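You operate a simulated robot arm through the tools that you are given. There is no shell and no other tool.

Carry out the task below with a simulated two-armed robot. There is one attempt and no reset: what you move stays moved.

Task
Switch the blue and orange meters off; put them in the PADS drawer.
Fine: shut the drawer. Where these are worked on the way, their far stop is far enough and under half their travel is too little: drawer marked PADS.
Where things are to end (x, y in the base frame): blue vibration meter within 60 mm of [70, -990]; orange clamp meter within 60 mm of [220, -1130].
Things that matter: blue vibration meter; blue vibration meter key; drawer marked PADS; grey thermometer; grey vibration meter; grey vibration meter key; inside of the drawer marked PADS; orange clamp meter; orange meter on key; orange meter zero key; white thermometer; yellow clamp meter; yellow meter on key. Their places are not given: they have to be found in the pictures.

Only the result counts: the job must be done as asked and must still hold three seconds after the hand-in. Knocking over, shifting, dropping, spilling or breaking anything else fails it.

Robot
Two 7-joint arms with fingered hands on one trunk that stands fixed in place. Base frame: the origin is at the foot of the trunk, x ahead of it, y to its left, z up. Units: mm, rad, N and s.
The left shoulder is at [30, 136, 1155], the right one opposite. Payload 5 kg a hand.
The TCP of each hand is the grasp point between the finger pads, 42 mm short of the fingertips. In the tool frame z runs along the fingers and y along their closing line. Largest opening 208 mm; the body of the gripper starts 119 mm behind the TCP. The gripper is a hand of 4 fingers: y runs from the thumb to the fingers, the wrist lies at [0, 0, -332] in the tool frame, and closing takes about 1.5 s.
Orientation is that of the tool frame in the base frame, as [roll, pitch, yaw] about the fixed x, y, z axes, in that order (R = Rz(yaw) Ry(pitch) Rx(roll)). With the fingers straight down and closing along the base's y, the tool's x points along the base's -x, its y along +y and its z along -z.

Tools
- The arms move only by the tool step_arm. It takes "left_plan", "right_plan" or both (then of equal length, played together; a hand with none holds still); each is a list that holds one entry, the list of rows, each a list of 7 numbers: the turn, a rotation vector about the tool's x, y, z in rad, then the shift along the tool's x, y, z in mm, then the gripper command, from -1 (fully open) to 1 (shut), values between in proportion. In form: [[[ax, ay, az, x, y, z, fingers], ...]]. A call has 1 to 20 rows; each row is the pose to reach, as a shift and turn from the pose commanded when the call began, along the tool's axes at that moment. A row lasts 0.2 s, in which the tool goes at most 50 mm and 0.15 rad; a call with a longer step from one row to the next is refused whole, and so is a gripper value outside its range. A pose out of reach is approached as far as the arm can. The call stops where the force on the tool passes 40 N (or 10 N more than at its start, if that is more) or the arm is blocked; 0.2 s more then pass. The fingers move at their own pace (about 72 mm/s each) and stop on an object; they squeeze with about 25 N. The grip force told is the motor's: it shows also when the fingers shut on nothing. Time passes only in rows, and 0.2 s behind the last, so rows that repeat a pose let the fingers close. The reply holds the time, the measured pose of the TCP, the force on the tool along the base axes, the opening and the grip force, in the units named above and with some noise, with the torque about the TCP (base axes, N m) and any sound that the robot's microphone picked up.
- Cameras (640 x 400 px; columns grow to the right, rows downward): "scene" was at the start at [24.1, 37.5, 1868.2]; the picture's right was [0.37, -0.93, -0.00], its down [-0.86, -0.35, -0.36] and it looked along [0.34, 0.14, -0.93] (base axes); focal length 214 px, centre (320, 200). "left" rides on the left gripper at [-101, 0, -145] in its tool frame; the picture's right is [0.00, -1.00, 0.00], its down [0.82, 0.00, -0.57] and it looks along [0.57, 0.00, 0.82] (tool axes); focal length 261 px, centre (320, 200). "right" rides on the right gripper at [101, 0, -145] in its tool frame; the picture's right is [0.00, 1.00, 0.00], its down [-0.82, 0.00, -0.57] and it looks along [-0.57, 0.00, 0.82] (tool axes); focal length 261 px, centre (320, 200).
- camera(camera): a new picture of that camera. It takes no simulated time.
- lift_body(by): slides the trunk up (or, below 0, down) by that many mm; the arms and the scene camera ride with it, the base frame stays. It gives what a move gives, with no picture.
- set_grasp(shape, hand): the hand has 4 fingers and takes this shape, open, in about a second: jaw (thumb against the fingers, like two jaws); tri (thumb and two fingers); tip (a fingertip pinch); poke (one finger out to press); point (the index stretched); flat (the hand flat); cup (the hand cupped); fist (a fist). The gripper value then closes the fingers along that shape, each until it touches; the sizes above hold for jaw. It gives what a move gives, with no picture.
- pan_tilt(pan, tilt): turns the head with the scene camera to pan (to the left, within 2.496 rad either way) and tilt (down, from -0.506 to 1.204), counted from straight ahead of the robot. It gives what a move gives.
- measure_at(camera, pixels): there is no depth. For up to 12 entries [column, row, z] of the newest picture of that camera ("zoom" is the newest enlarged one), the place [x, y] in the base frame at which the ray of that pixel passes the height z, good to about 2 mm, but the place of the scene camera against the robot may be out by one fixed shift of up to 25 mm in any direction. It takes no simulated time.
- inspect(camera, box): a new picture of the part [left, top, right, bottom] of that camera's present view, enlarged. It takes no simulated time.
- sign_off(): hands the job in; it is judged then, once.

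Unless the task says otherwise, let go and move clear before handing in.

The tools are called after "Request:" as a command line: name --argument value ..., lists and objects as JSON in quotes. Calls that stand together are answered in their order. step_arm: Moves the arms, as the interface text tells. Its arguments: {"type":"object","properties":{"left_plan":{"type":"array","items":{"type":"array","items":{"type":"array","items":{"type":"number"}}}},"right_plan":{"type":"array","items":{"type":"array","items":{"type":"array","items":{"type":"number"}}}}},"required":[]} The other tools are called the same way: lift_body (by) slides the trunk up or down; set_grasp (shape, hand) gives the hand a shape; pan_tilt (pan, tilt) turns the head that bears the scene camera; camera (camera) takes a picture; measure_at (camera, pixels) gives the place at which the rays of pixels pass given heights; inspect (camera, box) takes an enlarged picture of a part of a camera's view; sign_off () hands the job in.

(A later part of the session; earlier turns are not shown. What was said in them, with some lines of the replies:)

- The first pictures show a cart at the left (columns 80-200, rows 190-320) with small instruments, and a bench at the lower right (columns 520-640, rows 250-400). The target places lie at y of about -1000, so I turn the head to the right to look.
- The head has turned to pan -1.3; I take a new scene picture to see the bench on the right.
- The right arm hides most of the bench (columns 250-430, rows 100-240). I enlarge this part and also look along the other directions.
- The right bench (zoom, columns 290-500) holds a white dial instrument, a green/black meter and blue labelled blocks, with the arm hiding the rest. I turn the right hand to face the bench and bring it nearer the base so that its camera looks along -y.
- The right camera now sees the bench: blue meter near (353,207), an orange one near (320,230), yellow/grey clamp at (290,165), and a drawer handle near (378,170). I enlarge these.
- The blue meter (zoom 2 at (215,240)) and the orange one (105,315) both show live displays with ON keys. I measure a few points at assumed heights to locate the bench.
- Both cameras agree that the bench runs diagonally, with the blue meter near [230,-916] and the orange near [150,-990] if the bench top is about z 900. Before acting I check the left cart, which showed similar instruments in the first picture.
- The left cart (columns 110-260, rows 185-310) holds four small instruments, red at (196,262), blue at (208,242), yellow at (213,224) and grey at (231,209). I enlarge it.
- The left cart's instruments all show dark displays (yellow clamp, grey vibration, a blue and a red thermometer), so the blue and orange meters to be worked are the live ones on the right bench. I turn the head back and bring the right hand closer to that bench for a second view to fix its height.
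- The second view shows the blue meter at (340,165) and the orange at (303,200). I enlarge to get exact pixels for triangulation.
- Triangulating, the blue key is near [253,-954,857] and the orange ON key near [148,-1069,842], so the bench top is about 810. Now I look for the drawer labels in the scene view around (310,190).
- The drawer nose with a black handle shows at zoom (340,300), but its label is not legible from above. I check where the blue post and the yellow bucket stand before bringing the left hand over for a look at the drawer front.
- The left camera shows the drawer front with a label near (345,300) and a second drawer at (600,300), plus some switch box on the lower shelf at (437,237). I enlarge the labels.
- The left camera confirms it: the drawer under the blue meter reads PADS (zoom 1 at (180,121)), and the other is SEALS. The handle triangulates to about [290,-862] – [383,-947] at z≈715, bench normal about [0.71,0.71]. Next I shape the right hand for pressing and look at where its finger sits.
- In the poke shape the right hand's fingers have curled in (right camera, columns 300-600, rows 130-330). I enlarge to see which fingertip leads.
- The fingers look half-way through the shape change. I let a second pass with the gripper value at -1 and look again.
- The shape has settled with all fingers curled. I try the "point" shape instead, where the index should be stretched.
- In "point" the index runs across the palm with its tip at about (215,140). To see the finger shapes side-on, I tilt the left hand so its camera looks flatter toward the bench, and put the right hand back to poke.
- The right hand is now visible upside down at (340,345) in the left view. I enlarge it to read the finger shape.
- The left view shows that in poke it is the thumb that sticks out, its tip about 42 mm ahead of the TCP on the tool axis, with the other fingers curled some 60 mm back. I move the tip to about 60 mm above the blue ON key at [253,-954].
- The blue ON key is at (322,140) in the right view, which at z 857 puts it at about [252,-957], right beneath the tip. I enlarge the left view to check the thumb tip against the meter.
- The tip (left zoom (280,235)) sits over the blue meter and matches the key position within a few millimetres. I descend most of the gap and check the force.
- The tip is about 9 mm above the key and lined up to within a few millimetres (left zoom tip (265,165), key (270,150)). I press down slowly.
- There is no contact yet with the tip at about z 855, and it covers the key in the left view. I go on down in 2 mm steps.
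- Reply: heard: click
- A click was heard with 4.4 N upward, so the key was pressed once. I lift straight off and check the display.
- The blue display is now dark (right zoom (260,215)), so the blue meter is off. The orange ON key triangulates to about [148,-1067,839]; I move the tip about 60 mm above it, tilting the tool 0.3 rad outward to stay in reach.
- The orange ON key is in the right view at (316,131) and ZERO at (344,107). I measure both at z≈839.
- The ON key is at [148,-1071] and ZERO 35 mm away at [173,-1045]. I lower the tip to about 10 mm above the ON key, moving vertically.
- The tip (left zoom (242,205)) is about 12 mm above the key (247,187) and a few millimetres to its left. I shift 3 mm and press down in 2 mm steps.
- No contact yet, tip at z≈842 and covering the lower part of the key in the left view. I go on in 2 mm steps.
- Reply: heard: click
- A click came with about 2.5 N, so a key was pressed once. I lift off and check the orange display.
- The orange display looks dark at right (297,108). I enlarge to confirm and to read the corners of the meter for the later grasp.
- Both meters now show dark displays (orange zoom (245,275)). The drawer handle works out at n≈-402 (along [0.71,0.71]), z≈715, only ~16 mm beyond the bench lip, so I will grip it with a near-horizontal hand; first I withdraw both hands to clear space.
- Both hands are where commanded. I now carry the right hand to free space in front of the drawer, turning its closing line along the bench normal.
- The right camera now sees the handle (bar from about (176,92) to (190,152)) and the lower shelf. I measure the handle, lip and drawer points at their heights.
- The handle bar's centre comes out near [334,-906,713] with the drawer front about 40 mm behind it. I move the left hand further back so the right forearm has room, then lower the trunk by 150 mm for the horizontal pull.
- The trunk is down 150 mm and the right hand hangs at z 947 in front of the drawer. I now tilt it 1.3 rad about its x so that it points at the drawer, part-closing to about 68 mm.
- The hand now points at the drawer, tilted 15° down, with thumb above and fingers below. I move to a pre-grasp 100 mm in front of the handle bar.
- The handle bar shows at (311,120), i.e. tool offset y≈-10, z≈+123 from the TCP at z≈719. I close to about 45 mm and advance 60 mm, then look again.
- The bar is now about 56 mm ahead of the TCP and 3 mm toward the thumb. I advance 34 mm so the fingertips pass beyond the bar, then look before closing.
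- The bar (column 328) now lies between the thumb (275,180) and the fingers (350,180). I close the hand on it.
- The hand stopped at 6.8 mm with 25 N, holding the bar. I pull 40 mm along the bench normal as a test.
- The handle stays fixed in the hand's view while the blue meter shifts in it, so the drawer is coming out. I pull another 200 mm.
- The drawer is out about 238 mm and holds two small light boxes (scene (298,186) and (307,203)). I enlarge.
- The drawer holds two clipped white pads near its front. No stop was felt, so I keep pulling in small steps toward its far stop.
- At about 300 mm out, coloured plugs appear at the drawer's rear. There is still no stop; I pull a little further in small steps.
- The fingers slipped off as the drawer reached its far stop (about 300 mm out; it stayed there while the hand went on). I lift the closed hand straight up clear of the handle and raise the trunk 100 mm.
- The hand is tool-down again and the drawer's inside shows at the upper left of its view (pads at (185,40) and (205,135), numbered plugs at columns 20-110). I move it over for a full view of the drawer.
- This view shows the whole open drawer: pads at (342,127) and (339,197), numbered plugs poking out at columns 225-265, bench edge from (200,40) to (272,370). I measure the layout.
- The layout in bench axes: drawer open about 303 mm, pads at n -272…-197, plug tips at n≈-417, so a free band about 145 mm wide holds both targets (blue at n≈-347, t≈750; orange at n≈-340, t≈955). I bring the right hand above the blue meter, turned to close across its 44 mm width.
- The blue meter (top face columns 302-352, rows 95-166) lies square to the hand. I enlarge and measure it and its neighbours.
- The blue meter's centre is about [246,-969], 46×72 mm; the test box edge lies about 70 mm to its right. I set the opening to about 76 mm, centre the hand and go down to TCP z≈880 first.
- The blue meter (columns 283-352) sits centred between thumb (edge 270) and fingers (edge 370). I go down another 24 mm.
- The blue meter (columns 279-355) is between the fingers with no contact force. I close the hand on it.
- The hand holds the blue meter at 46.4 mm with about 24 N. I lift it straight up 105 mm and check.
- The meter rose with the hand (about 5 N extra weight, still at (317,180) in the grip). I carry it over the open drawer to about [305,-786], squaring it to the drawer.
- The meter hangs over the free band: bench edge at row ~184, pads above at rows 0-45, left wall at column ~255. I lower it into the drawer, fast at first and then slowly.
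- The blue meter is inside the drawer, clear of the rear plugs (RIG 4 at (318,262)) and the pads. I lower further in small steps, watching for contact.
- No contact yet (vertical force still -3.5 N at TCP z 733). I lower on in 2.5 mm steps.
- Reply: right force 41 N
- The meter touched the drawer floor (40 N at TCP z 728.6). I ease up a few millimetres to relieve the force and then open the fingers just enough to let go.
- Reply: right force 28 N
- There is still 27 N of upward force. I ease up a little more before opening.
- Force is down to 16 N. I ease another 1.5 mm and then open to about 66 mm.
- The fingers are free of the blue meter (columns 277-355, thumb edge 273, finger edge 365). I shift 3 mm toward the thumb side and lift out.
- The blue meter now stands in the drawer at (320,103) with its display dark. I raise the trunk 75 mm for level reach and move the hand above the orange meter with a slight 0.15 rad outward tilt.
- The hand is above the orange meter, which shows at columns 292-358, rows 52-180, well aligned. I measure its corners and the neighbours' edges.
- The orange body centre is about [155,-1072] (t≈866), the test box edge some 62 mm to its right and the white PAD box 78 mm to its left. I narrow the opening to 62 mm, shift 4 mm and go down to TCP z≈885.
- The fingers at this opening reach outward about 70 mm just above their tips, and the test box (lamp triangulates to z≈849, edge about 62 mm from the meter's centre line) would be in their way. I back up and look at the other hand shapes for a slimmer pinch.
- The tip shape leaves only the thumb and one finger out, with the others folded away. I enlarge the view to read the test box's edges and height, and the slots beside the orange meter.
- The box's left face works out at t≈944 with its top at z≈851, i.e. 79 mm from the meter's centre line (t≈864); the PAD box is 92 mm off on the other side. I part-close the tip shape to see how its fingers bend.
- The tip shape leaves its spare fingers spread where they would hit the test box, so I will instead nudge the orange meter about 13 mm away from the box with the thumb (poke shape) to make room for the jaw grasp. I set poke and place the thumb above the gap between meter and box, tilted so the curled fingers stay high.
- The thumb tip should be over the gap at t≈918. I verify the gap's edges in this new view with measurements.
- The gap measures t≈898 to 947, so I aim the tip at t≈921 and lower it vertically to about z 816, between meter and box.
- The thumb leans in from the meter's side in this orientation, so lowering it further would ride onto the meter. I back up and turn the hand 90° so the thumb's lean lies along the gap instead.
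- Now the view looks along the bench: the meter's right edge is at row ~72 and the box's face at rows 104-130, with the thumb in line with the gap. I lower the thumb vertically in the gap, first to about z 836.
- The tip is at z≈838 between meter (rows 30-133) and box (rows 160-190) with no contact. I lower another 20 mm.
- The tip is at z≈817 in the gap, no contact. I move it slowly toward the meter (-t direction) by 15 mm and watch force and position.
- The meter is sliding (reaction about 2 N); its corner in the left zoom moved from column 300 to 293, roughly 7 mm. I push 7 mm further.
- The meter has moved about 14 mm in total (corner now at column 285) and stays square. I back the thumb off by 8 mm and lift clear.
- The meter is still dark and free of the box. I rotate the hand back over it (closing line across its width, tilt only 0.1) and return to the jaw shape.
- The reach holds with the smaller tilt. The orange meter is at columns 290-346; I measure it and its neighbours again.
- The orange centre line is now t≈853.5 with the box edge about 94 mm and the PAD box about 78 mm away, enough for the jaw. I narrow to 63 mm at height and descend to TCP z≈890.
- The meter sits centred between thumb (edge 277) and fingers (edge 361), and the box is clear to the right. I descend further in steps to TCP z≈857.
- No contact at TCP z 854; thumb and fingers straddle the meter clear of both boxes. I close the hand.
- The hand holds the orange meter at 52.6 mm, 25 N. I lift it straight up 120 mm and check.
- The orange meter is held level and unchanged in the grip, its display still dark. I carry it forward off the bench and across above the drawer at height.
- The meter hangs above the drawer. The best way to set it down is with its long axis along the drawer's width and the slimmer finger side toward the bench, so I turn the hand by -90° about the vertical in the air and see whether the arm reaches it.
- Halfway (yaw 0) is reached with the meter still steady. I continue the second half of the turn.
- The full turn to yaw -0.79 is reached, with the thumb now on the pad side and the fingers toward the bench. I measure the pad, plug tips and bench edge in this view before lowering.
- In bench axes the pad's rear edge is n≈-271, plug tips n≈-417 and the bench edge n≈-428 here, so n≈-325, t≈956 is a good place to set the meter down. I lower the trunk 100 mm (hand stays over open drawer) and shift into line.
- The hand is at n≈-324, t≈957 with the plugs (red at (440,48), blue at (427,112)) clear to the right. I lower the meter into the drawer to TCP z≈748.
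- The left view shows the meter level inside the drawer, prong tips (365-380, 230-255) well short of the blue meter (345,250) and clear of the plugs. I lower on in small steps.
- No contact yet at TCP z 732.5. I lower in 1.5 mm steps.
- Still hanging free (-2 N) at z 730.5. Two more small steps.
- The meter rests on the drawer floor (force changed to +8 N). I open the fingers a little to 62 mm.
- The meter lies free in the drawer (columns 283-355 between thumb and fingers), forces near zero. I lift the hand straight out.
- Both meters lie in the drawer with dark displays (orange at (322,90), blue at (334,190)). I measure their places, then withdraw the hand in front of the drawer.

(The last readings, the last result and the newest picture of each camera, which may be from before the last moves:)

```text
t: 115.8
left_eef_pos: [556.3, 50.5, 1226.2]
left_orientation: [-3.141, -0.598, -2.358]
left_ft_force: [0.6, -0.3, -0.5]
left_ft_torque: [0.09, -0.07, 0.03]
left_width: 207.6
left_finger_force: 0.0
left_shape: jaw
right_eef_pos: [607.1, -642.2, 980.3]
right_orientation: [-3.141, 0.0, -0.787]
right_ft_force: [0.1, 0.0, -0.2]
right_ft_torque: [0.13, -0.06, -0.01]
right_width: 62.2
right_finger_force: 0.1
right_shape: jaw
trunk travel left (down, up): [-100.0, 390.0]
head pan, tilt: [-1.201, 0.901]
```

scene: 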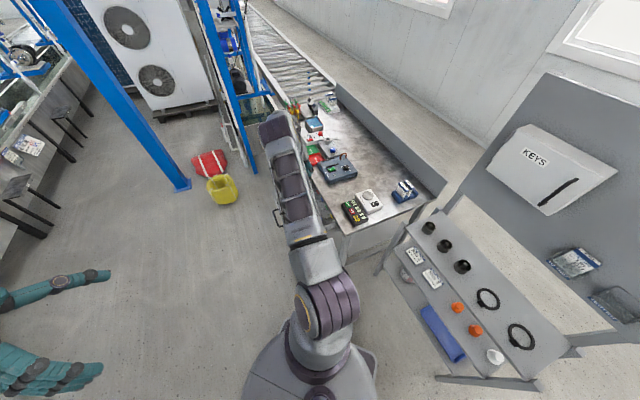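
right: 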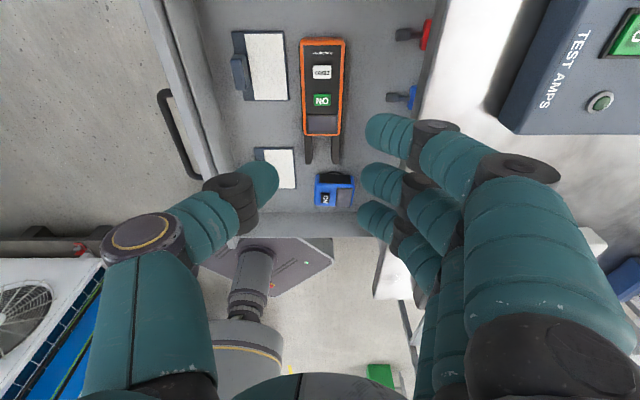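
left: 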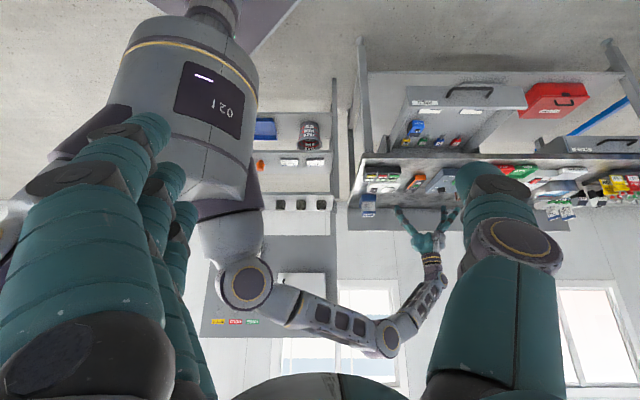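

The meters' closed places work out at about [227,-1113] for the orange body (target [220,-1130]) and about [95,-990] for the blue (target [70,-990]), within tolerance. Now I turn the hand back toward its drawer-facing orientation in free space.

Request:
step_arm --right_plan '[[[0, 0, -0.143, 0, 0, 0, 0.4], [0, 0, -0.286, 0, 0, 0, 0.4], [0, 0, -0.429, 0, 0, 0, 0.4], [0, 0, -0.571, 0, 0, 0, 0.4], [0, 0, -0.714, 0, 0, 0, 0.4], [0, 0, -0.857, 0, 0, 0, 0.4], [0, 0, -1.0, 0, 0, 0, 0.4], [0, 0, -1.143, 0, 0, 0, 0.4], [0, 0, -1.286, 0, 0, 0, 0.4], [0, 0, -1.428, 0, 0, 0, 0.4], [0, 0, -1.571, 0, 0, 0, 0.4]]]'

Request:
step_arm --right_plan '[[[0, 0, -0.143, 0, 0, 0, 0.4], [0, 0, -0.286, 0, 0, 0, 0.4], [0, 0, -0.429, 0, 0, 0, 0.4], [0, 0, -0.571, 0, 0, 0, 0.4], [0, 0, -0.714, 0, 0, 0, 0.4], [0, 0, -0.857, 0, 0, 0, 0.4], [0, 0, -1.0, 0, 0, 0, 0.4], [0, 0, -1.143, 0, 0, 0, 0.4], [0, 0, -1.286, 0, 0, 0, 0.4], [0, 0, -1.428, 0, 0, 0, 0.4], [0, 0, -1.571, 0, 0, 0, 0.4]]]'

Request:
camera --camera "right"

Request:
camera --camera "scene"

```text
t: 118.2
left_eef_pos: [557.2, 53.4, 1225.3]
left_orientation: [3.142, -0.6, -2.356]
left_ft_force: [0.7, 0.6, 0.1]
left_ft_torque: [0.01, 0.04, 0.01]
left_width: 207.9
left_finger_force: 0.1
left_shape: jaw
right_eef_pos: [606.6, -641.0, 981.3]
right_orientation: [3.141, 0.001, 0.787]
right_ft_force: [-0.1, 0.3, -0.6]
right_ft_torque: [-0.01, 0.02, 0.01]
right_width: 62.5
right_finger_force: 0.0
right_shape: jaw
trunk travel left (down, up): [-100.0, 390.0]
head pan, tilt: [-1.201, 0.901]
```

```text
t: 120.5
left_eef_pos: [556.0, 51.5, 1225.4]
left_orientation: [-3.14, -0.6, -2.357]
left_ft_force: [-0.5, 0.0, 1.2]
left_ft_torque: [0.03, -0.03, -0.01]
left_width: 207.8
left_finger_force: 0.0
left_shape: jaw
right_eef_pos: [604.8, -641.0, 981.4]
right_orientation: [-3.14, -0.001, 2.358]
right_ft_force: [0.0, -0.6, 0.1]
right_ft_torque: [-0.01, -0.04, -0.03]
right_width: 62.1
right_finger_force: 0.0
right_shape: jaw
trunk travel left (down, up): [-100.0, 390.0]
head pan, tilt: [-1.201, 0.901]
```

```text
taken
```

right: 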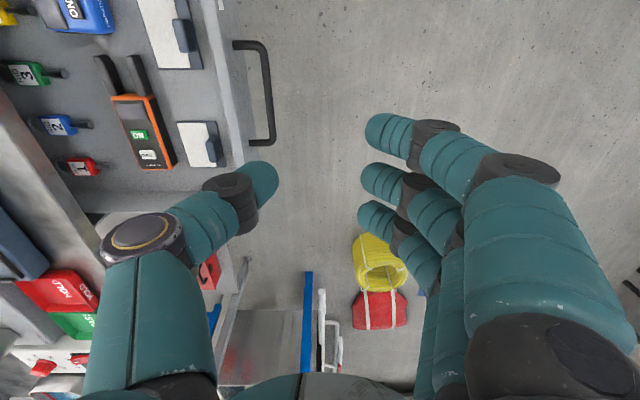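

```text
taken
```

scene: 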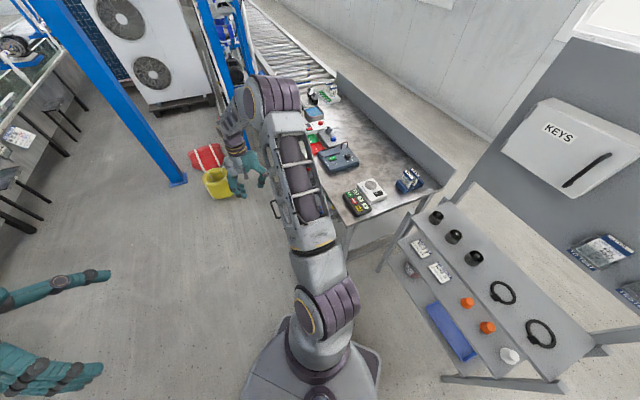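

The hand is back in its earlier orientation in front of the drawer. I lower the trunk 75 mm, tilt the hand to point at the drawer and try the fist shape for pushing.

Request:
lift_body --by -75

Request:
step_arm --right_plan '[[[0.145, 0, 0, 0, 0, 0, 0.4], [0.29, 0, 0, 0, 0, 0, 0.4], [0.435, 0, 0, 0, 0, 0, 0.4], [0.58, 0, 0, 0, 0, 0, 0.4], [0.725, 0, 0, 0, 0, 0, 0.4], [0.87, 0, 0, 0, 0, 0, 0.4], [1.015, 0, 0, 0, 0, 0, 0.4], [1.16, 0, 0, 0, 0, 0, 0.4], [1.305, 0, 0, 0, 0, 0, 0.4], [1.45, 0, 0, 0, 0, 0, 0.4], [1.57, 0, 0, 0, 0, 0, 0.4]]]'

Request:
set_grasp --hand "right" --shape "fist"

Request:
camera --camera "right"

Request:
camera --camera "scene"

```text
t: 121.7
left_eef_pos: [557.1, 51.4, 1151.9]
left_orientation: [-3.141, -0.6, -2.357]
left_ft_force: [-0.4, 0.1, 0.0]
left_ft_torque: [-0.01, -0.05, 0.04]
left_width: 207.9
left_finger_force: 0.1
left_shape: jaw
right_eef_pos: [605.0, -639.5, 907.6]
right_orientation: [-3.141, 0.0, 2.355]
right_ft_force: [0.9, 0.5, 0.5]
right_ft_torque: [-0.04, -0.04, -0.04]
right_width: 61.9
right_finger_force: 0.1
right_shape: jaw
trunk travel left (down, up): [-25.0, 465.0]
head pan, tilt: [-1.201, 0.901]
```

```text
t: 124.1
left_eef_pos: [557.5, 51.6, 1150.0]
left_orientation: [3.139, -0.601, -2.355]
left_ft_force: [1.0, -0.1, -0.2]
left_ft_torque: [0.04, 0.01, -0.04]
left_width: 207.7
left_finger_force: 0.0
left_shape: jaw
right_eef_pos: [606.6, -641.5, 906.5]
right_orientation: [-1.568, -0.001, 2.353]
right_ft_force: [1.4, 0.1, 1.7]
right_ft_torque: [0.11, -0.1, -0.09]
right_width: 62.2
right_finger_force: 0.0
right_shape: jaw
trunk travel left (down, up): [-25.0, 465.0]
head pan, tilt: [-1.201, 0.901]
```

```text
t: 125.0
left_eef_pos: [557.7, 52.9, 1150.1]
left_orientation: [3.14, -0.6, -2.357]
left_ft_force: [0.1, 0.9, 0.0]
left_ft_torque: [0.04, -0.02, 0.0]
left_width: 208.0
left_finger_force: 0.0
left_shape: jaw
right_eef_pos: [606.7, -640.2, 907.7]
right_orientation: [-1.572, 0.0, 2.356]
right_ft_force: [0.5, -0.3, 0.1]
right_ft_torque: [-0.04, 0.0, 0.03]
right_width: 0.0
right_finger_force: 0.1
right_shape: fist
trunk travel left (down, up): [-25.0, 465.0]
head pan, tilt: [-1.201, 0.901]
```

```text
taken
```

right: 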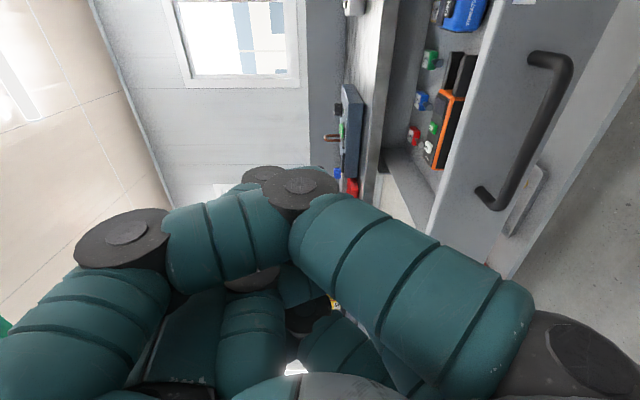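

```text
taken
```

scene: 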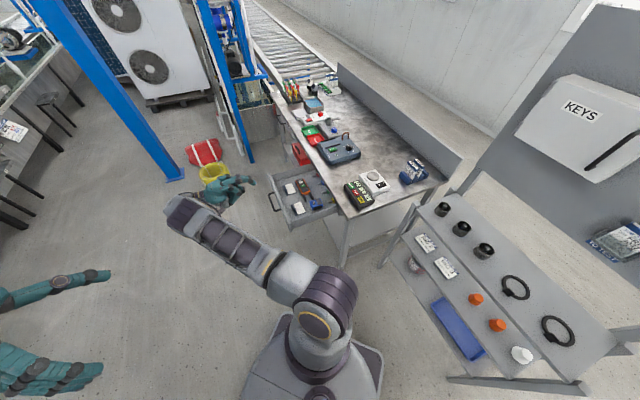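

The fist gives a blunt front about 30-40 mm behind the TCP. The handle shows at right (540,130). I lower the fist to handle height, z≈710, well in front of it.

Request:
step_arm --right_plan '[[[0, 0, 0, 1, 40, 0, -1], [0, 0, 0, 2, 80, 0, -1], [0, 0, 0, 3, 120, 0, -1], [0, 0, 0, 4, 160, 0, -1], [0, 0, 0, 5, 197, 0, -1], [0, 0, 0, 5, 197, 0, -1]]]'

Request:
camera --camera "right"

Request:
inspect --camera "scene" --box '[170, 130, 380, 260]'

```text
t: 126.4
left_eef_pos: [556.5, 52.2, 1152.2]
left_orientation: [-3.141, -0.601, -2.357]
left_ft_force: [0.9, 0.7, -0.2]
left_ft_torque: [0.0, -0.06, 0.05]
left_width: 208.0
left_finger_force: 0.1
left_shape: jaw
right_eef_pos: [575.4, -625.6, 724.0]
right_orientation: [-1.572, -0.001, 2.354]
right_ft_force: [-0.5, 0.1, -0.4]
right_ft_torque: [0.06, -0.03, 0.05]
right_width: 0.0
right_finger_force: 0.0
right_shape: fist
right hand out of reach, approached as far as the arm can: row 4, 5, 6
trunk travel left (down, up): [-25.0, 465.0]
head pan, tilt: [-1.201, 0.901]
```

```text
taken
```

right: 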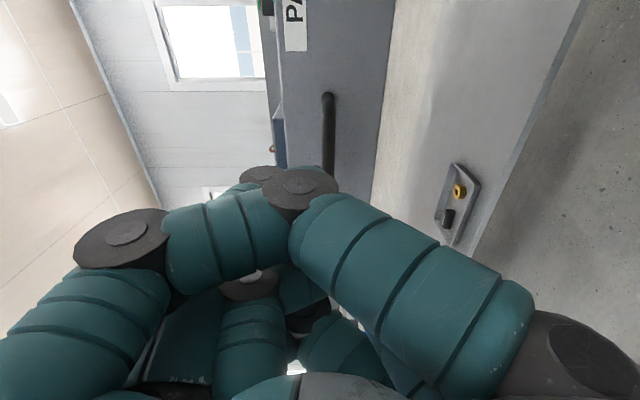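

```text
3.05 times, centred on (275, 195) of scene
```

zoom: 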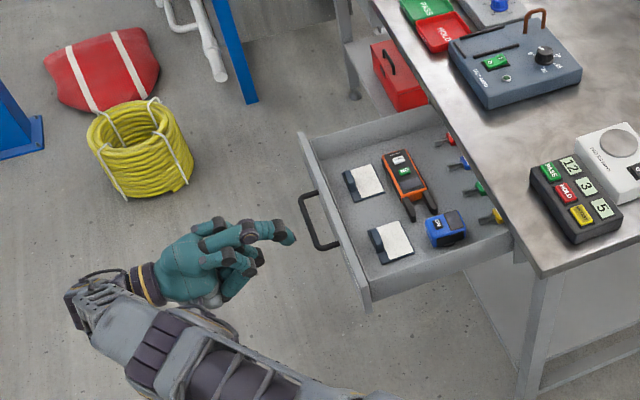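

The straight-down pose was slightly out of reach, so the hand stopped at z 724, t≈849. I check the distances between the fist's front and the handle in the scene view.

Request:
measure_at --camera "scene" --pixels '[[265, 207, 724], [274, 202, 719], [256, 205, 724], [232, 211, 724], [276, 196, 719]]'

Request:
camera --camera "left"

```text
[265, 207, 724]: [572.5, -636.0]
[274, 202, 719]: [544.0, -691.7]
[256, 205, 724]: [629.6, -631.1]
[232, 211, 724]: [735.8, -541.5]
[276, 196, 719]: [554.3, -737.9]
```

```text
taken
```

left: 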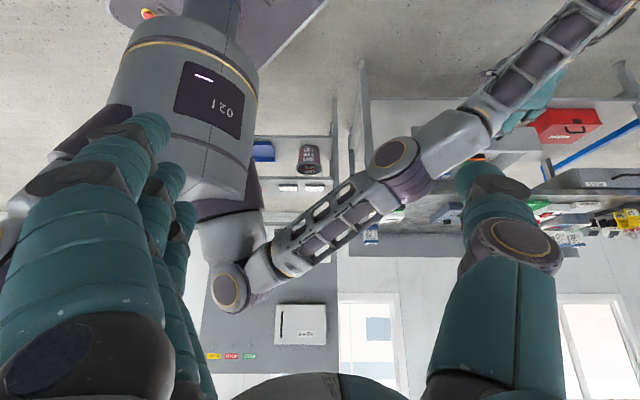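

The fist's front is about 59 mm short of the bar, but the level pose is at the edge of reach. I go back to the proven 15° down-tilt and use the jaw on the handle again: first up and tilt.

Request:
step_arm --right_plan '[[[-0.09, 0, 0, 0, -40, 0, -1], [-0.18, 0, 0, 0, -80, 0, -1], [-0.265, 0, 0, 0, -110, 0, -1], [-0.265, 0, 0, 0, -110, 0, -1]]]'

Request:
set_grasp --hand "right" --shape "jaw"

Request:
step_arm --right_plan '[[[0, 0, 0, 0, 0, 0, 0.5], [0, 0, 0, 0, 0, 0, 0.5], [0, 0, 0, 0, 0, 0, 0.5], [0, 0, 0, 0, 0, 0, 0.5], [0, 0, 0, 0, 0, 0, 0.5], [0, 0, 0, 0, 0, 0, 0.5]]]'

Request:
camera --camera "right"

```text
t: 127.4
left_eef_pos: [557.9, 52.0, 1149.4]
left_orientation: [-3.141, -0.599, -2.356]
left_ft_force: [1.3, 0.1, -0.1]
left_ft_torque: [0.01, 0.07, -0.02]
left_width: 207.9
left_finger_force: 0.0
left_shape: jaw
right_eef_pos: [576.8, -631.1, 834.8]
right_orientation: [-1.836, -0.001, 2.354]
right_ft_force: [0.3, -0.3, -0.2]
right_ft_torque: [-0.04, 0.06, -0.03]
right_width: 0.2
right_finger_force: 0.0
right_shape: fist
trunk travel left (down, up): [-25.0, 465.0]
head pan, tilt: [-1.201, 0.901]
```

```text
t: 128.3
left_eef_pos: [557.2, 50.7, 1151.0]
left_orientation: [-3.141, -0.601, -2.357]
left_ft_force: [0.5, 0.4, 0.0]
left_ft_torque: [0.01, -0.04, 0.0]
left_width: 208.2
left_finger_force: 0.1
left_shape: jaw
right_eef_pos: [577.4, -629.8, 835.0]
right_orientation: [-1.837, 0.001, 2.354]
right_ft_force: [0.0, -0.8, 0.3]
right_ft_torque: [0.0, -0.03, 0.01]
right_width: 208.1
right_finger_force: 0.1
right_shape: jaw
trunk travel left (down, up): [-25.0, 465.0]
head pan, tilt: [-1.201, 0.901]
```

```text
t: 129.7
left_eef_pos: [557.8, 51.4, 1151.3]
left_orientation: [-3.14, -0.601, -2.356]
left_ft_force: [0.3, 0.5, -0.2]
left_ft_torque: [0.01, 0.0, 0.01]
left_width: 208.0
left_finger_force: 0.0
left_shape: jaw
right_eef_pos: [577.2, -629.8, 834.0]
right_orientation: [-1.837, -0.002, 2.352]
right_ft_force: [0.4, 0.2, 0.1]
right_ft_torque: [-0.05, -0.05, 0.0]
right_width: 52.6
right_finger_force: 0.1
right_shape: jaw
trunk travel left (down, up): [-25.0, 465.0]
head pan, tilt: [-1.201, 0.901]
```

```text
taken
```

right: 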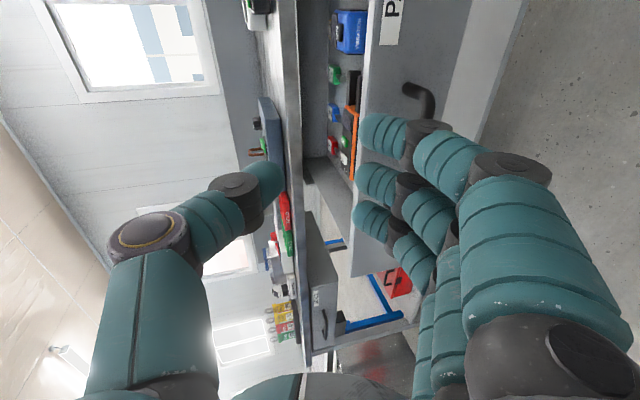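

The hand is at n≈-38, z≈834 with a 53 mm opening. I lower it in front of the handle and centre it along the bar.

Request:
step_arm --right_plan '[[[0, 0, 0, -6, 26, 7, 0.5], [0, 0, 0, -12, 52, 14, 0.5], [0, 0, 0, -18, 78, 21, 0.5], [0, 0, 0, -21.6, 103, 28, 0.5], [0, 0, 0, -21.6, 103, 28, 0.5]]]'

Request:
camera --camera "right"

Request:
inspect --camera "scene" --box '[200, 140, 350, 250]'

```text
t: 130.9
left_eef_pos: [556.7, 51.2, 1150.9]
left_orientation: [-3.141, -0.6, -2.358]
left_ft_force: [-0.2, 0.1, 0.9]
left_ft_torque: [0.04, -0.02, 0.01]
left_width: 207.9
left_finger_force: 0.0
left_shape: jaw
right_eef_pos: [590.1, -644.7, 726.3]
right_orientation: [-1.838, -0.001, 2.355]
right_ft_force: [-0.8, 0.3, 0.3]
right_ft_torque: [-0.01, -0.04, -0.02]
right_width: 52.4
right_finger_force: 0.0
right_shape: jaw
trunk travel left (down, up): [-25.0, 465.0]
head pan, tilt: [-1.201, 0.901]
```

```text
taken
```

right: 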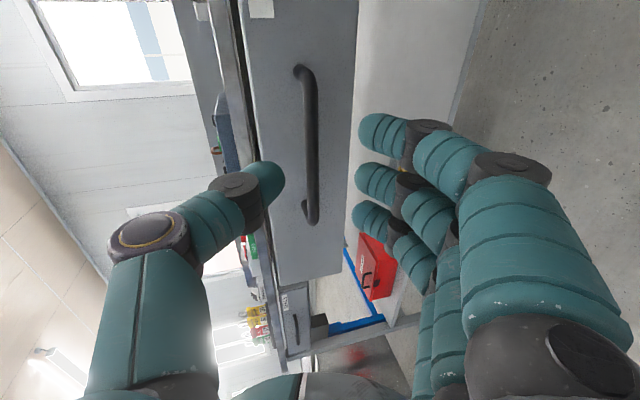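

```text
3.64 times, centred on (275, 195) of scene
```

zoom: 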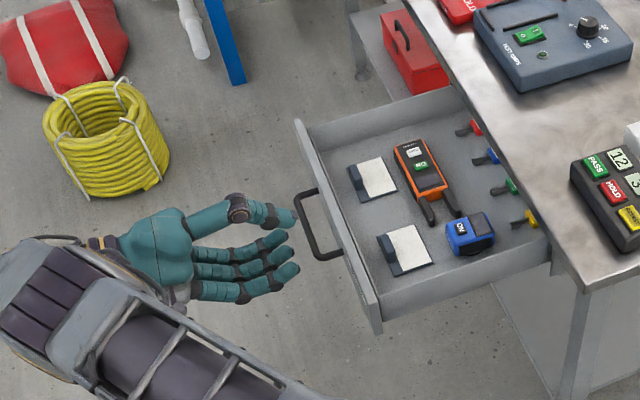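

The bar shows from (301,68) to (311,222), i.e. about 61 mm ahead and 11 mm toward the thumb. I shift and advance 38 mm so the bar sits between the fingers, then close.

Request:
step_arm --right_plan '[[[0, 0, 0, 0, -6, 0, 0.5], [0, 0, 0, 0, -11.5, 8, 0.5], [0, 0, 0, 0, -11.5, 18, 0.5], [0, 0, 0, 0, -11.5, 28, 0.5], [0, 0, 0, 0, -11.5, 38, 0.5], [0, 0, 0, 0, -11.5, 38, 0.5]]]'

Request:
camera --camera "right"

```text
t: 132.3
left_eef_pos: [557.1, 52.1, 1150.8]
left_orientation: [3.141, -0.599, -2.356]
left_ft_force: [0.6, 0.5, -0.6]
left_ft_torque: [0.02, 0.03, -0.01]
left_width: 207.9
left_finger_force: 0.1
left_shape: jaw
right_eef_pos: [562.2, -671.8, 726.3]
right_orientation: [-1.836, -0.001, 2.353]
right_ft_force: [-0.2, 0.0, -0.1]
right_ft_torque: [-0.02, 0.01, 0.0]
right_width: 52.2
right_finger_force: 0.1
right_shape: jaw
trunk travel left (down, up): [-25.0, 465.0]
head pan, tilt: [-1.201, 0.901]
```

```text
taken
```

right: 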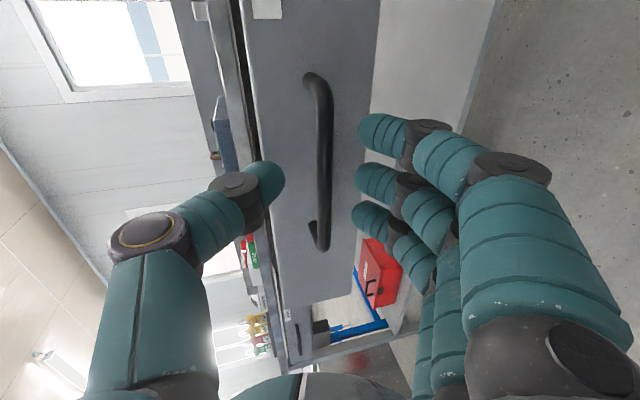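

The bar (column 323) sits between thumb and fingers as in the first grasp. I close on it.

Request:
step_arm --right_plan '[[[0, 0, 0, 0, 0, 0, 1], [0, 0, 0, 0, 0, 0, 1], [0, 0, 0, 0, 0, 0, 1], [0, 0, 0, 0, 0, 0, 1], [0, 0, 0, 0, 0, 0, 1], [0, 0, 0, 0, 0, 0, 1]]]'

Request:
step_arm --right_plan '[[[0, 0, 0, 0, -2.6, 9.6, 1], [0, 0, 0, 0, -5.2, 19.3, 1], [0, 0, 0, 0, -7.9, 28.9, 1], [0, 0, 0, 0, -10.5, 38.6, 1], [0, 0, 0, 0, -13.1, 48.2, 1]]]'

Request:
camera --camera "right"

Request:
inspect --camera "scene" --box '[220, 130, 380, 250]'

```text
t: 133.7
left_eef_pos: [557.5, 51.7, 1150.9]
left_orientation: [-3.141, -0.6, -2.355]
left_ft_force: [-0.5, 0.2, -0.2]
left_ft_torque: [0.03, -0.02, 0.0]
left_width: 207.7
left_finger_force: 0.1
left_shape: jaw
right_eef_pos: [561.7, -671.9, 726.6]
right_orientation: [-1.836, 0.0, 2.355]
right_ft_force: [-0.3, -1.0, -2.8]
right_ft_torque: [0.05, -0.01, 0.0]
right_width: 7.3
right_finger_force: 24.7
right_shape: jaw
trunk travel left (down, up): [-25.0, 465.0]
head pan, tilt: [-1.201, 0.901]
```

```text
t: 134.9
left_eef_pos: [558.3, 51.2, 1151.0]
left_orientation: [3.14, -0.599, -2.356]
left_ft_force: [0.3, -0.9, 0.0]
left_ft_torque: [0.03, -0.03, 0.01]
left_width: 207.7
left_finger_force: 0.1
left_shape: jaw
right_eef_pos: [525.8, -707.5, 726.1]
right_orientation: [-1.836, -0.001, 2.354]
right_ft_force: [1.8, -2.9, -8.8]
right_ft_torque: [0.2, -0.25, 0.05]
right_width: 7.3
right_finger_force: 24.7
right_shape: jaw
trunk travel left (down, up): [-25.0, 465.0]
head pan, tilt: [-1.201, 0.901]
```

```text
taken
```

right: 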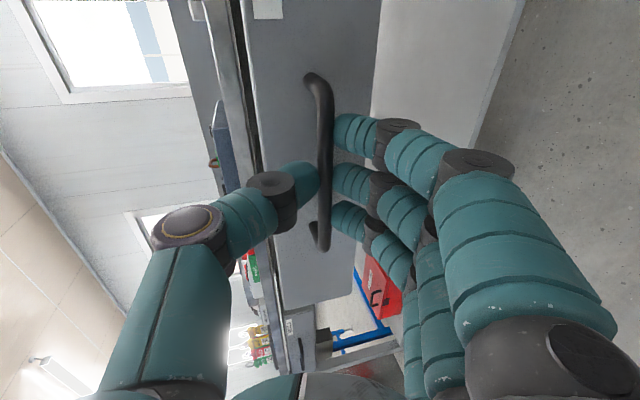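

```text
3.33 times, centred on (300, 190) of scene
```

zoom: 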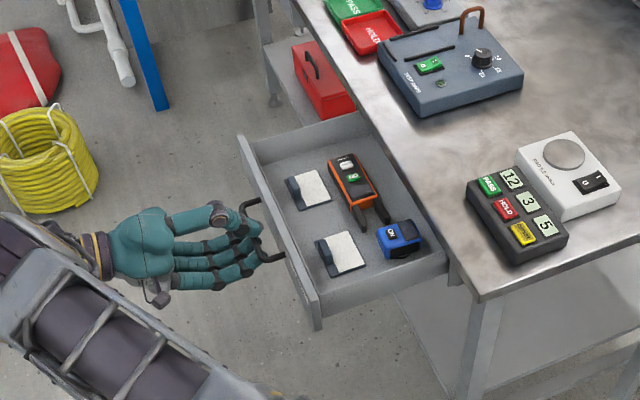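

The drawer slides in with the hand and both meters stay in place. I keep pushing steadily another 180 mm.

Request:
step_arm --right_plan '[[[0, 0, 0, 0, -3.2, 14.5, 1], [0, 0, 0, 0, -6.9, 28.9, 1], [0, 0, 0, 0, -10.8, 43.4, 1], [0, 0, 0, 0, -14.7, 57.9, 1], [0, 0, 0, 0, -18.6, 72.3, 1], [0, 0, 0, 0, -22.6, 86.8, 1], [0, 0, 0, 0, -26.5, 101.3, 1], [0, 0, 0, 0, -30.4, 115.8, 1], [0, 0, 0, 0, -34.4, 130.2, 1], [0, 0, 0, 0, -38.3, 144.7, 1], [0, 0, 0, 0, -42.2, 159.2, 1], [0, 0, 0, 0, -46.2, 173.6, 1]]]'

Request:
camera --camera "right"

Request:
inspect --camera "scene" --box '[240, 130, 380, 250]'

```text
t: 137.5
left_eef_pos: [557.7, 51.1, 1151.1]
left_orientation: [3.139, -0.599, -2.357]
left_ft_force: [-0.4, 0.1, -0.7]
left_ft_torque: [0.04, 0.01, 0.03]
left_width: 207.9
left_finger_force: 0.0
left_shape: jaw
right_eef_pos: [399.8, -834.5, 726.2]
right_orientation: [-1.836, 0.0, 2.353]
right_ft_force: [2.7, -4.6, -2.4]
right_ft_torque: [-0.02, -0.1, 0.18]
right_width: 7.3
right_finger_force: 25.0
right_shape: jaw
trunk travel left (down, up): [-25.0, 465.0]
head pan, tilt: [-1.201, 0.901]
```

```text
taken
```

right: 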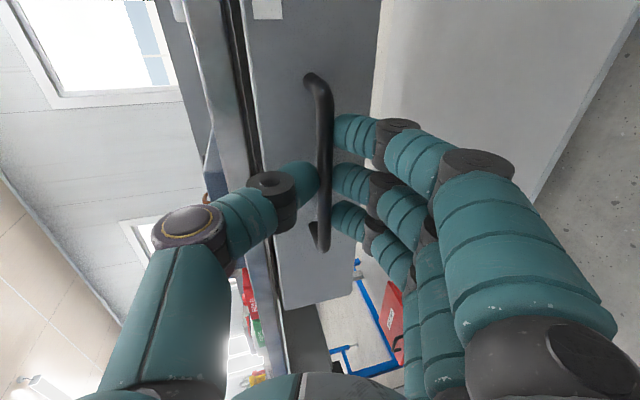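

```text
3.33 times, centred on (310, 190) of scene
```

zoom: 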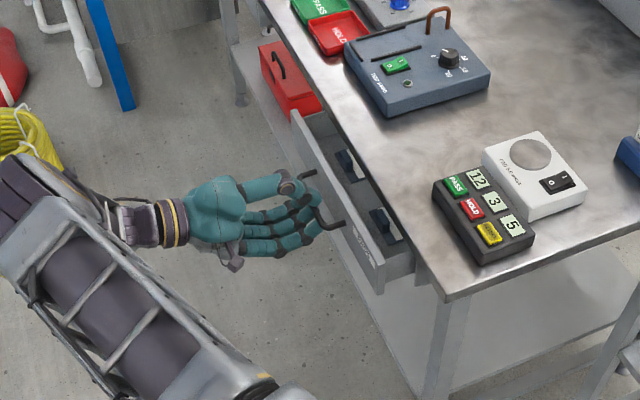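

About 73 mm remain (TCP n -307 against -381 when shut). I push 60 mm more and then finish in small steps.

Request:
step_arm --right_plan '[[[0, 0, 0, 0, -3.9, 14.5, 1], [0, 0, 0, 0, -7.9, 28.9, 1], [0, 0, 0, 0, -11.8, 43.4, 1], [0, 0, 0, 0, -14.4, 53, 1], [0, 0, 0, 0, -17, 62.7, 1]]]'

Request:
step_arm --right_plan '[[[0, 0, 0, 0, -1, 3.5, 1], [0, 0, 0, 0, -1.9, 7, 1], [0, 0, 0, 0, -2.9, 10.5, 1], [0, 0, 0, 0, -3.8, 14, 1]]]'

Request:
camera --camera "right"

Request:
inspect --camera "scene" --box '[250, 140, 370, 240]'

```text
t: 138.7
left_eef_pos: [557.0, 51.1, 1152.2]
left_orientation: [3.139, -0.6, -2.356]
left_ft_force: [-0.7, -0.2, -0.4]
left_ft_torque: [0.0, -0.04, 0.0]
left_width: 208.1
left_finger_force: 0.1
left_shape: jaw
right_eef_pos: [353.1, -880.9, 726.1]
right_orientation: [-1.836, 0.0, 2.353]
right_ft_force: [-1.0, -3.5, 0.0]
right_ft_torque: [-0.03, -0.03, 0.04]
right_width: 7.2
right_finger_force: 25.3
right_shape: jaw
trunk travel left (down, up): [-25.0, 465.0]
head pan, tilt: [-1.201, 0.901]
```

```text
t: 139.7
left_eef_pos: [558.6, 52.9, 1150.9]
left_orientation: [-3.142, -0.603, -2.355]
left_ft_force: [0.8, 0.2, -0.1]
left_ft_torque: [-0.04, -0.03, 0.04]
left_width: 208.1
left_finger_force: 0.0
left_shape: jaw
right_eef_pos: [345.3, -888.6, 727.6]
right_orientation: [-1.836, 0.003, 2.357]
right_ft_force: [13.0, 13.4, -0.9]
right_ft_torque: [0.08, -0.08, -0.07]
right_width: 9.4
right_finger_force: 24.7
right_shape: jaw
trunk travel left (down, up): [-25.0, 465.0]
head pan, tilt: [-1.201, 0.901]
```

```text
taken
```

right: 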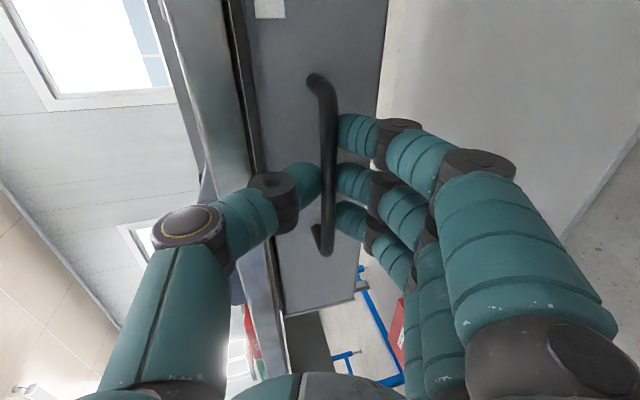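

```text
4.00 times, centred on (310, 190) of scene
```

zoom: 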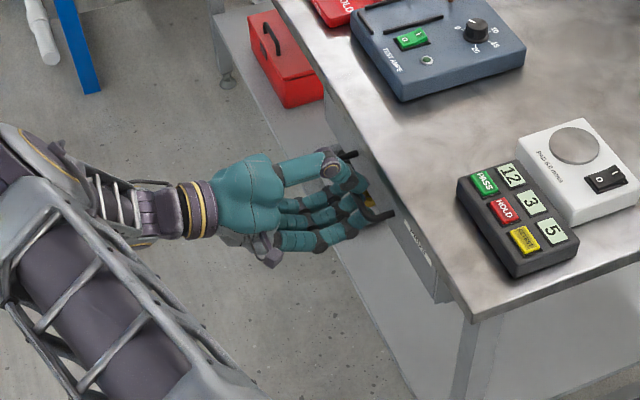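

The reaction rose to about 19 N with the TCP at n -384, matching the shut position. I press a few millimetres more to be sure it is fully home.

Request:
step_arm --right_plan '[[[0, 0, 0, 0, -0.5, 2, 1], [0, 0, 0, 0, -1, 4, 1]]]'

Request:
inspect --camera "right" --box '[200, 0, 420, 330]'

```text
t: 140.3
left_eef_pos: [558.4, 50.1, 1150.1]
left_orientation: [3.141, -0.601, -2.358]
left_ft_force: [-0.2, -1.2, -0.9]
left_ft_torque: [0.03, -0.02, -0.02]
left_width: 208.0
left_finger_force: 0.1
left_shape: jaw
right_eef_pos: [341.1, -893.9, 726.1]
right_orientation: [-1.836, 0.0, 2.356]
right_ft_force: [-0.9, -0.1, -2.9]
right_ft_torque: [0.03, -0.01, -0.01]
right_width: 3.3
right_finger_force: 25.5
right_shape: jaw
trunk travel left (down, up): [-25.0, 465.0]
head pan, tilt: [-1.201, 0.901]
```

```text
1.21 times, centred on (310, 165) of right
```

zoom: 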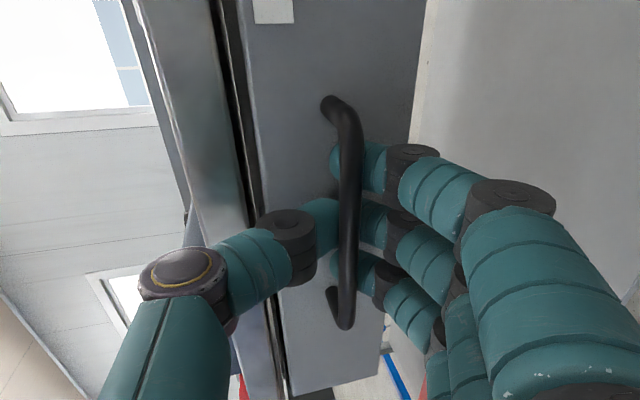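

The fingers slipped just past the bar and closed behind it, with the drawer at its shut stop. I open to about 55 mm first so that backing off does not pull the drawer.

Request:
step_arm --right_plan '[[[0, 0, 0, 0, 0, 0, 0.7], [0, 0, 0, 0, 0, 0, 0.5], [0, 0, 0, 0, 0, 0, 0.47], [0, 0, 0, 0, 0, 0, 0.47], [0, 0, 0, 0, 0, 0, 0.47]]]'

Request:
camera --camera "right"

```text
t: 141.5
left_eef_pos: [557.8, 50.9, 1150.9]
left_orientation: [-3.141, -0.6, -2.357]
left_ft_force: [0.0, -0.5, 1.6]
left_ft_torque: [0.04, -0.01, 0.01]
left_width: 208.0
left_finger_force: 0.0
left_shape: jaw
right_eef_pos: [341.3, -893.2, 724.6]
right_orientation: [-1.836, -0.001, 2.355]
right_ft_force: [5.3, 2.4, -4.8]
right_ft_torque: [0.06, 0.03, 0.07]
right_width: 52.1
right_finger_force: 0.0
right_shape: jaw
trunk travel left (down, up): [-25.0, 465.0]
head pan, tilt: [-1.201, 0.901]
```

```text
taken
```

right: 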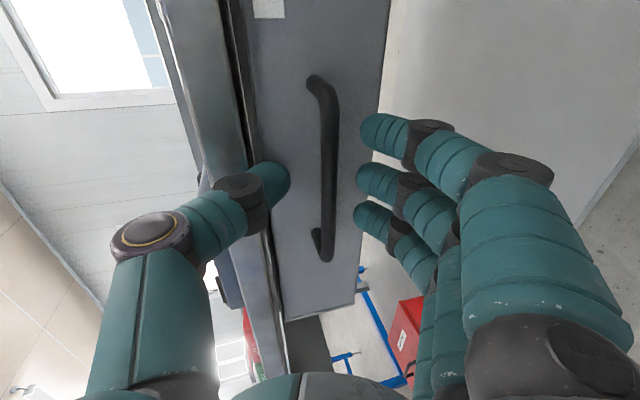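

The bar is free between the opened fingers (column 325). I back straight out.

Request:
step_arm --right_plan '[[[0, 0, 0, 0, 0, -8, 0.47], [0, 0, 0, 0, 0, -20, 0.47], [0, 0, 0, 0, 0, -40, 0.47], [0, 0, 0, 0, 0, -70, 0.47], [0, 0, 0, 0, 0, -105, 0.47], [0, 0, 0, 0, 0, -105, 0.47]]]'

Request:
camera --camera "right"

Request:
inspect --camera "scene" --box '[250, 140, 370, 240]'

```text
t: 142.9
left_eef_pos: [556.5, 51.4, 1150.5]
left_orientation: [-3.141, -0.6, -2.357]
left_ft_force: [0.2, -0.8, 0.0]
left_ft_torque: [0.03, -0.02, 0.01]
left_width: 208.0
left_finger_force: 0.0
left_shape: jaw
right_eef_pos: [413.0, -821.4, 755.5]
right_orientation: [-1.836, -0.001, 2.356]
right_ft_force: [0.8, -0.8, 0.3]
right_ft_torque: [-0.01, 0.01, 0.02]
right_width: 54.5
right_finger_force: 0.1
right_shape: jaw
trunk travel left (down, up): [-25.0, 465.0]
head pan, tilt: [-1.201, 0.901]
```

```text
taken
```

right: 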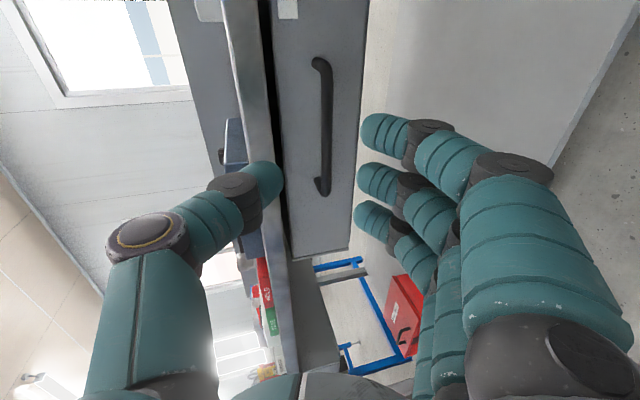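

```text
4.00 times, centred on (310, 190) of scene
```

zoom: 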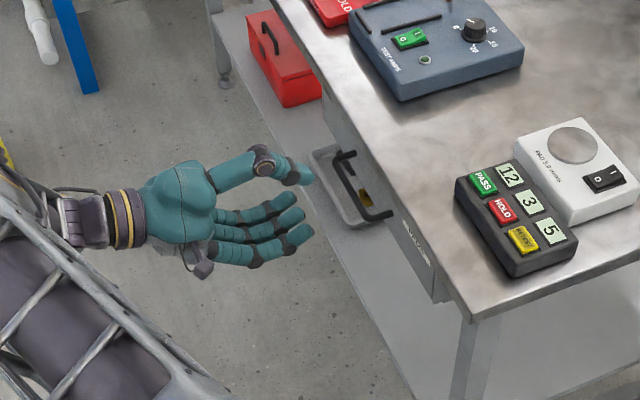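

The handle is back near the bench edge and the drawer looks shut. To verify, I repeat the exact zooms taken at the same trunk height when it was shut at the start.

Request:
inspect --camera "scene" --box '[250, 130, 380, 240]'

Request:
inspect --camera "scene" --box '[270, 150, 360, 230]'

```text
3.64 times, centred on (315, 185) of scene
```

zoom: 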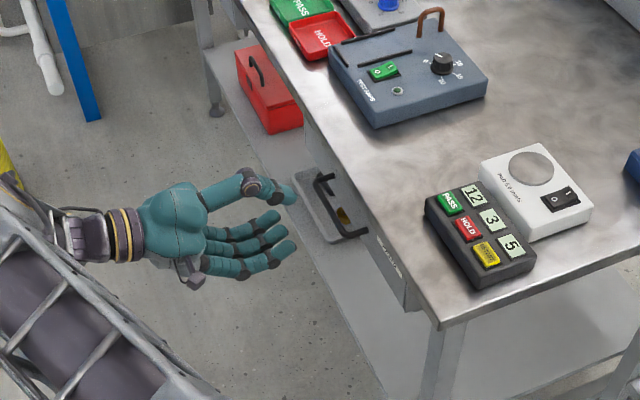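

```text
5.00 times, centred on (315, 190) of scene
```

zoom: 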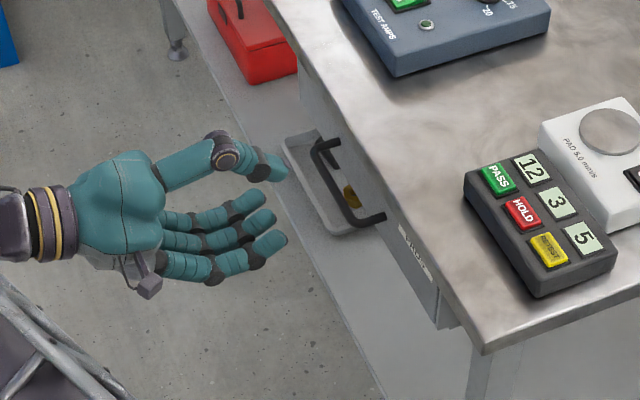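

The handle end (365,232) and the PADS label (388,255) are exactly where they were when the drawer was shut at the start, and the other bench items are unmoved. I move the right hand clear.

Request:
step_arm --right_plan '[[[0, 0, 0, 0, -5, -40, 0.47], [0, 0, 0, 0, -10, -80, 0.47], [0, 0, 0, 0, -15, -120, 0.47], [0, 0, 0, 0, -19, -160, 0.47], [0, 0, 0, 0, -19, -160, 0.47]]]'

Request:
camera --camera "scene"

Request:
inspect --camera "scene" --box '[240, 90, 440, 260]'

Request:
camera --camera "right"

```text
t: 144.1
left_eef_pos: [556.6, 51.3, 1151.3]
left_orientation: [-3.141, -0.6, -2.358]
left_ft_force: [-0.8, -0.6, 0.9]
left_ft_torque: [0.02, 0.0, 0.0]
left_width: 208.0
left_finger_force: 0.0
left_shape: jaw
right_eef_pos: [521.3, -715.4, 814.8]
right_orientation: [-1.836, -0.002, 2.354]
right_ft_force: [-0.2, 0.2, -0.2]
right_ft_torque: [0.01, 0.01, 0.0]
right_width: 55.1
right_finger_force: 0.1
right_shape: jaw
trunk travel left (down, up): [-25.0, 465.0]
head pan, tilt: [-1.201, 0.901]
```

```text
taken
```

scene: 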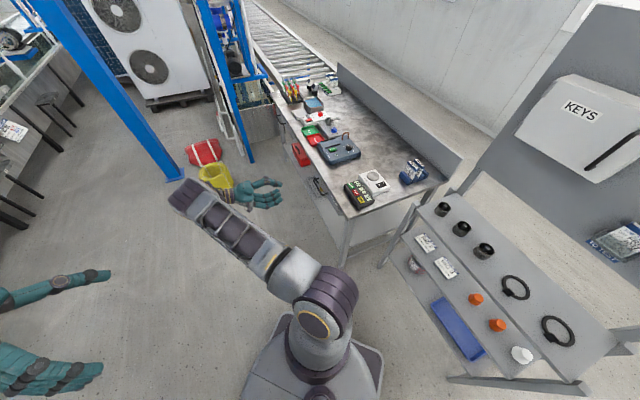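

```text
2.35 times, centred on (340, 175) of scene
```

zoom: 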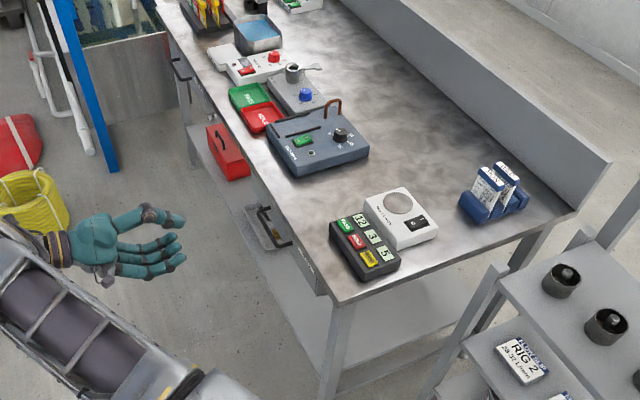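

```text
taken
```

right: 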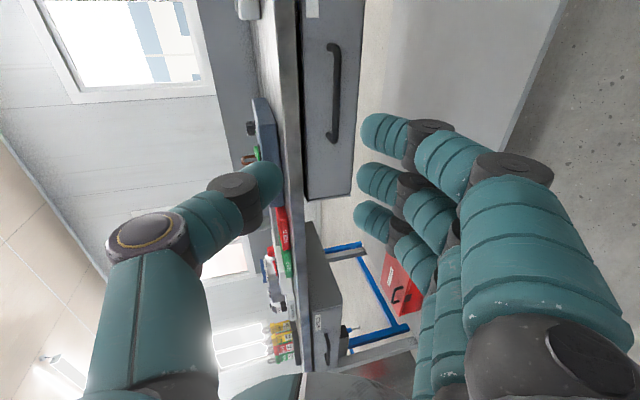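

The PADS drawer is shut (zoom handle at (272,228), flush with the bench), both meters are off inside it, the other bench items stand where they were, and the hands are clear. I hand the job in.

Request:
sign_off

```text
The job is handed in.
```

The blue vibration meter and the orange clamp meter are both switched off and in the PADS drawer. The drawer is shut, and I have handed the job in. The hand-in reply gave no verdict.

- **Switched off:** I pressed each meter's ON key once, a click was heard each time, and both displays were still dark when last seen in the drawer.
- **Where they ended:** My estimates come from measurements with the drawer open, shifted by its travel of about 303 mm; I could not see inside once it was shut.

| Meter | Estimated place | Target | Distance from target |
|---|---|---|---|
| Blue | about [95, -990] | [70, -990] | about 25 mm |
| Orange (body centre) | about [227, -1113] | [220, -1130] | about 18 mm |

- **Drawer:** I opened it to its far stop, about 303 mm. After shutting it, the handle and the PADS label sat where they were in the pictures taken before I opened it.
- **Other items:** I pushed the orange meter about 14 mm sideways on the bench before gripping it, because the neighbouring test box left too little room for the fingers. In the last pictures nothing else on the bench looked moved. The pads and plugs in the drawer were still in place when last seen.
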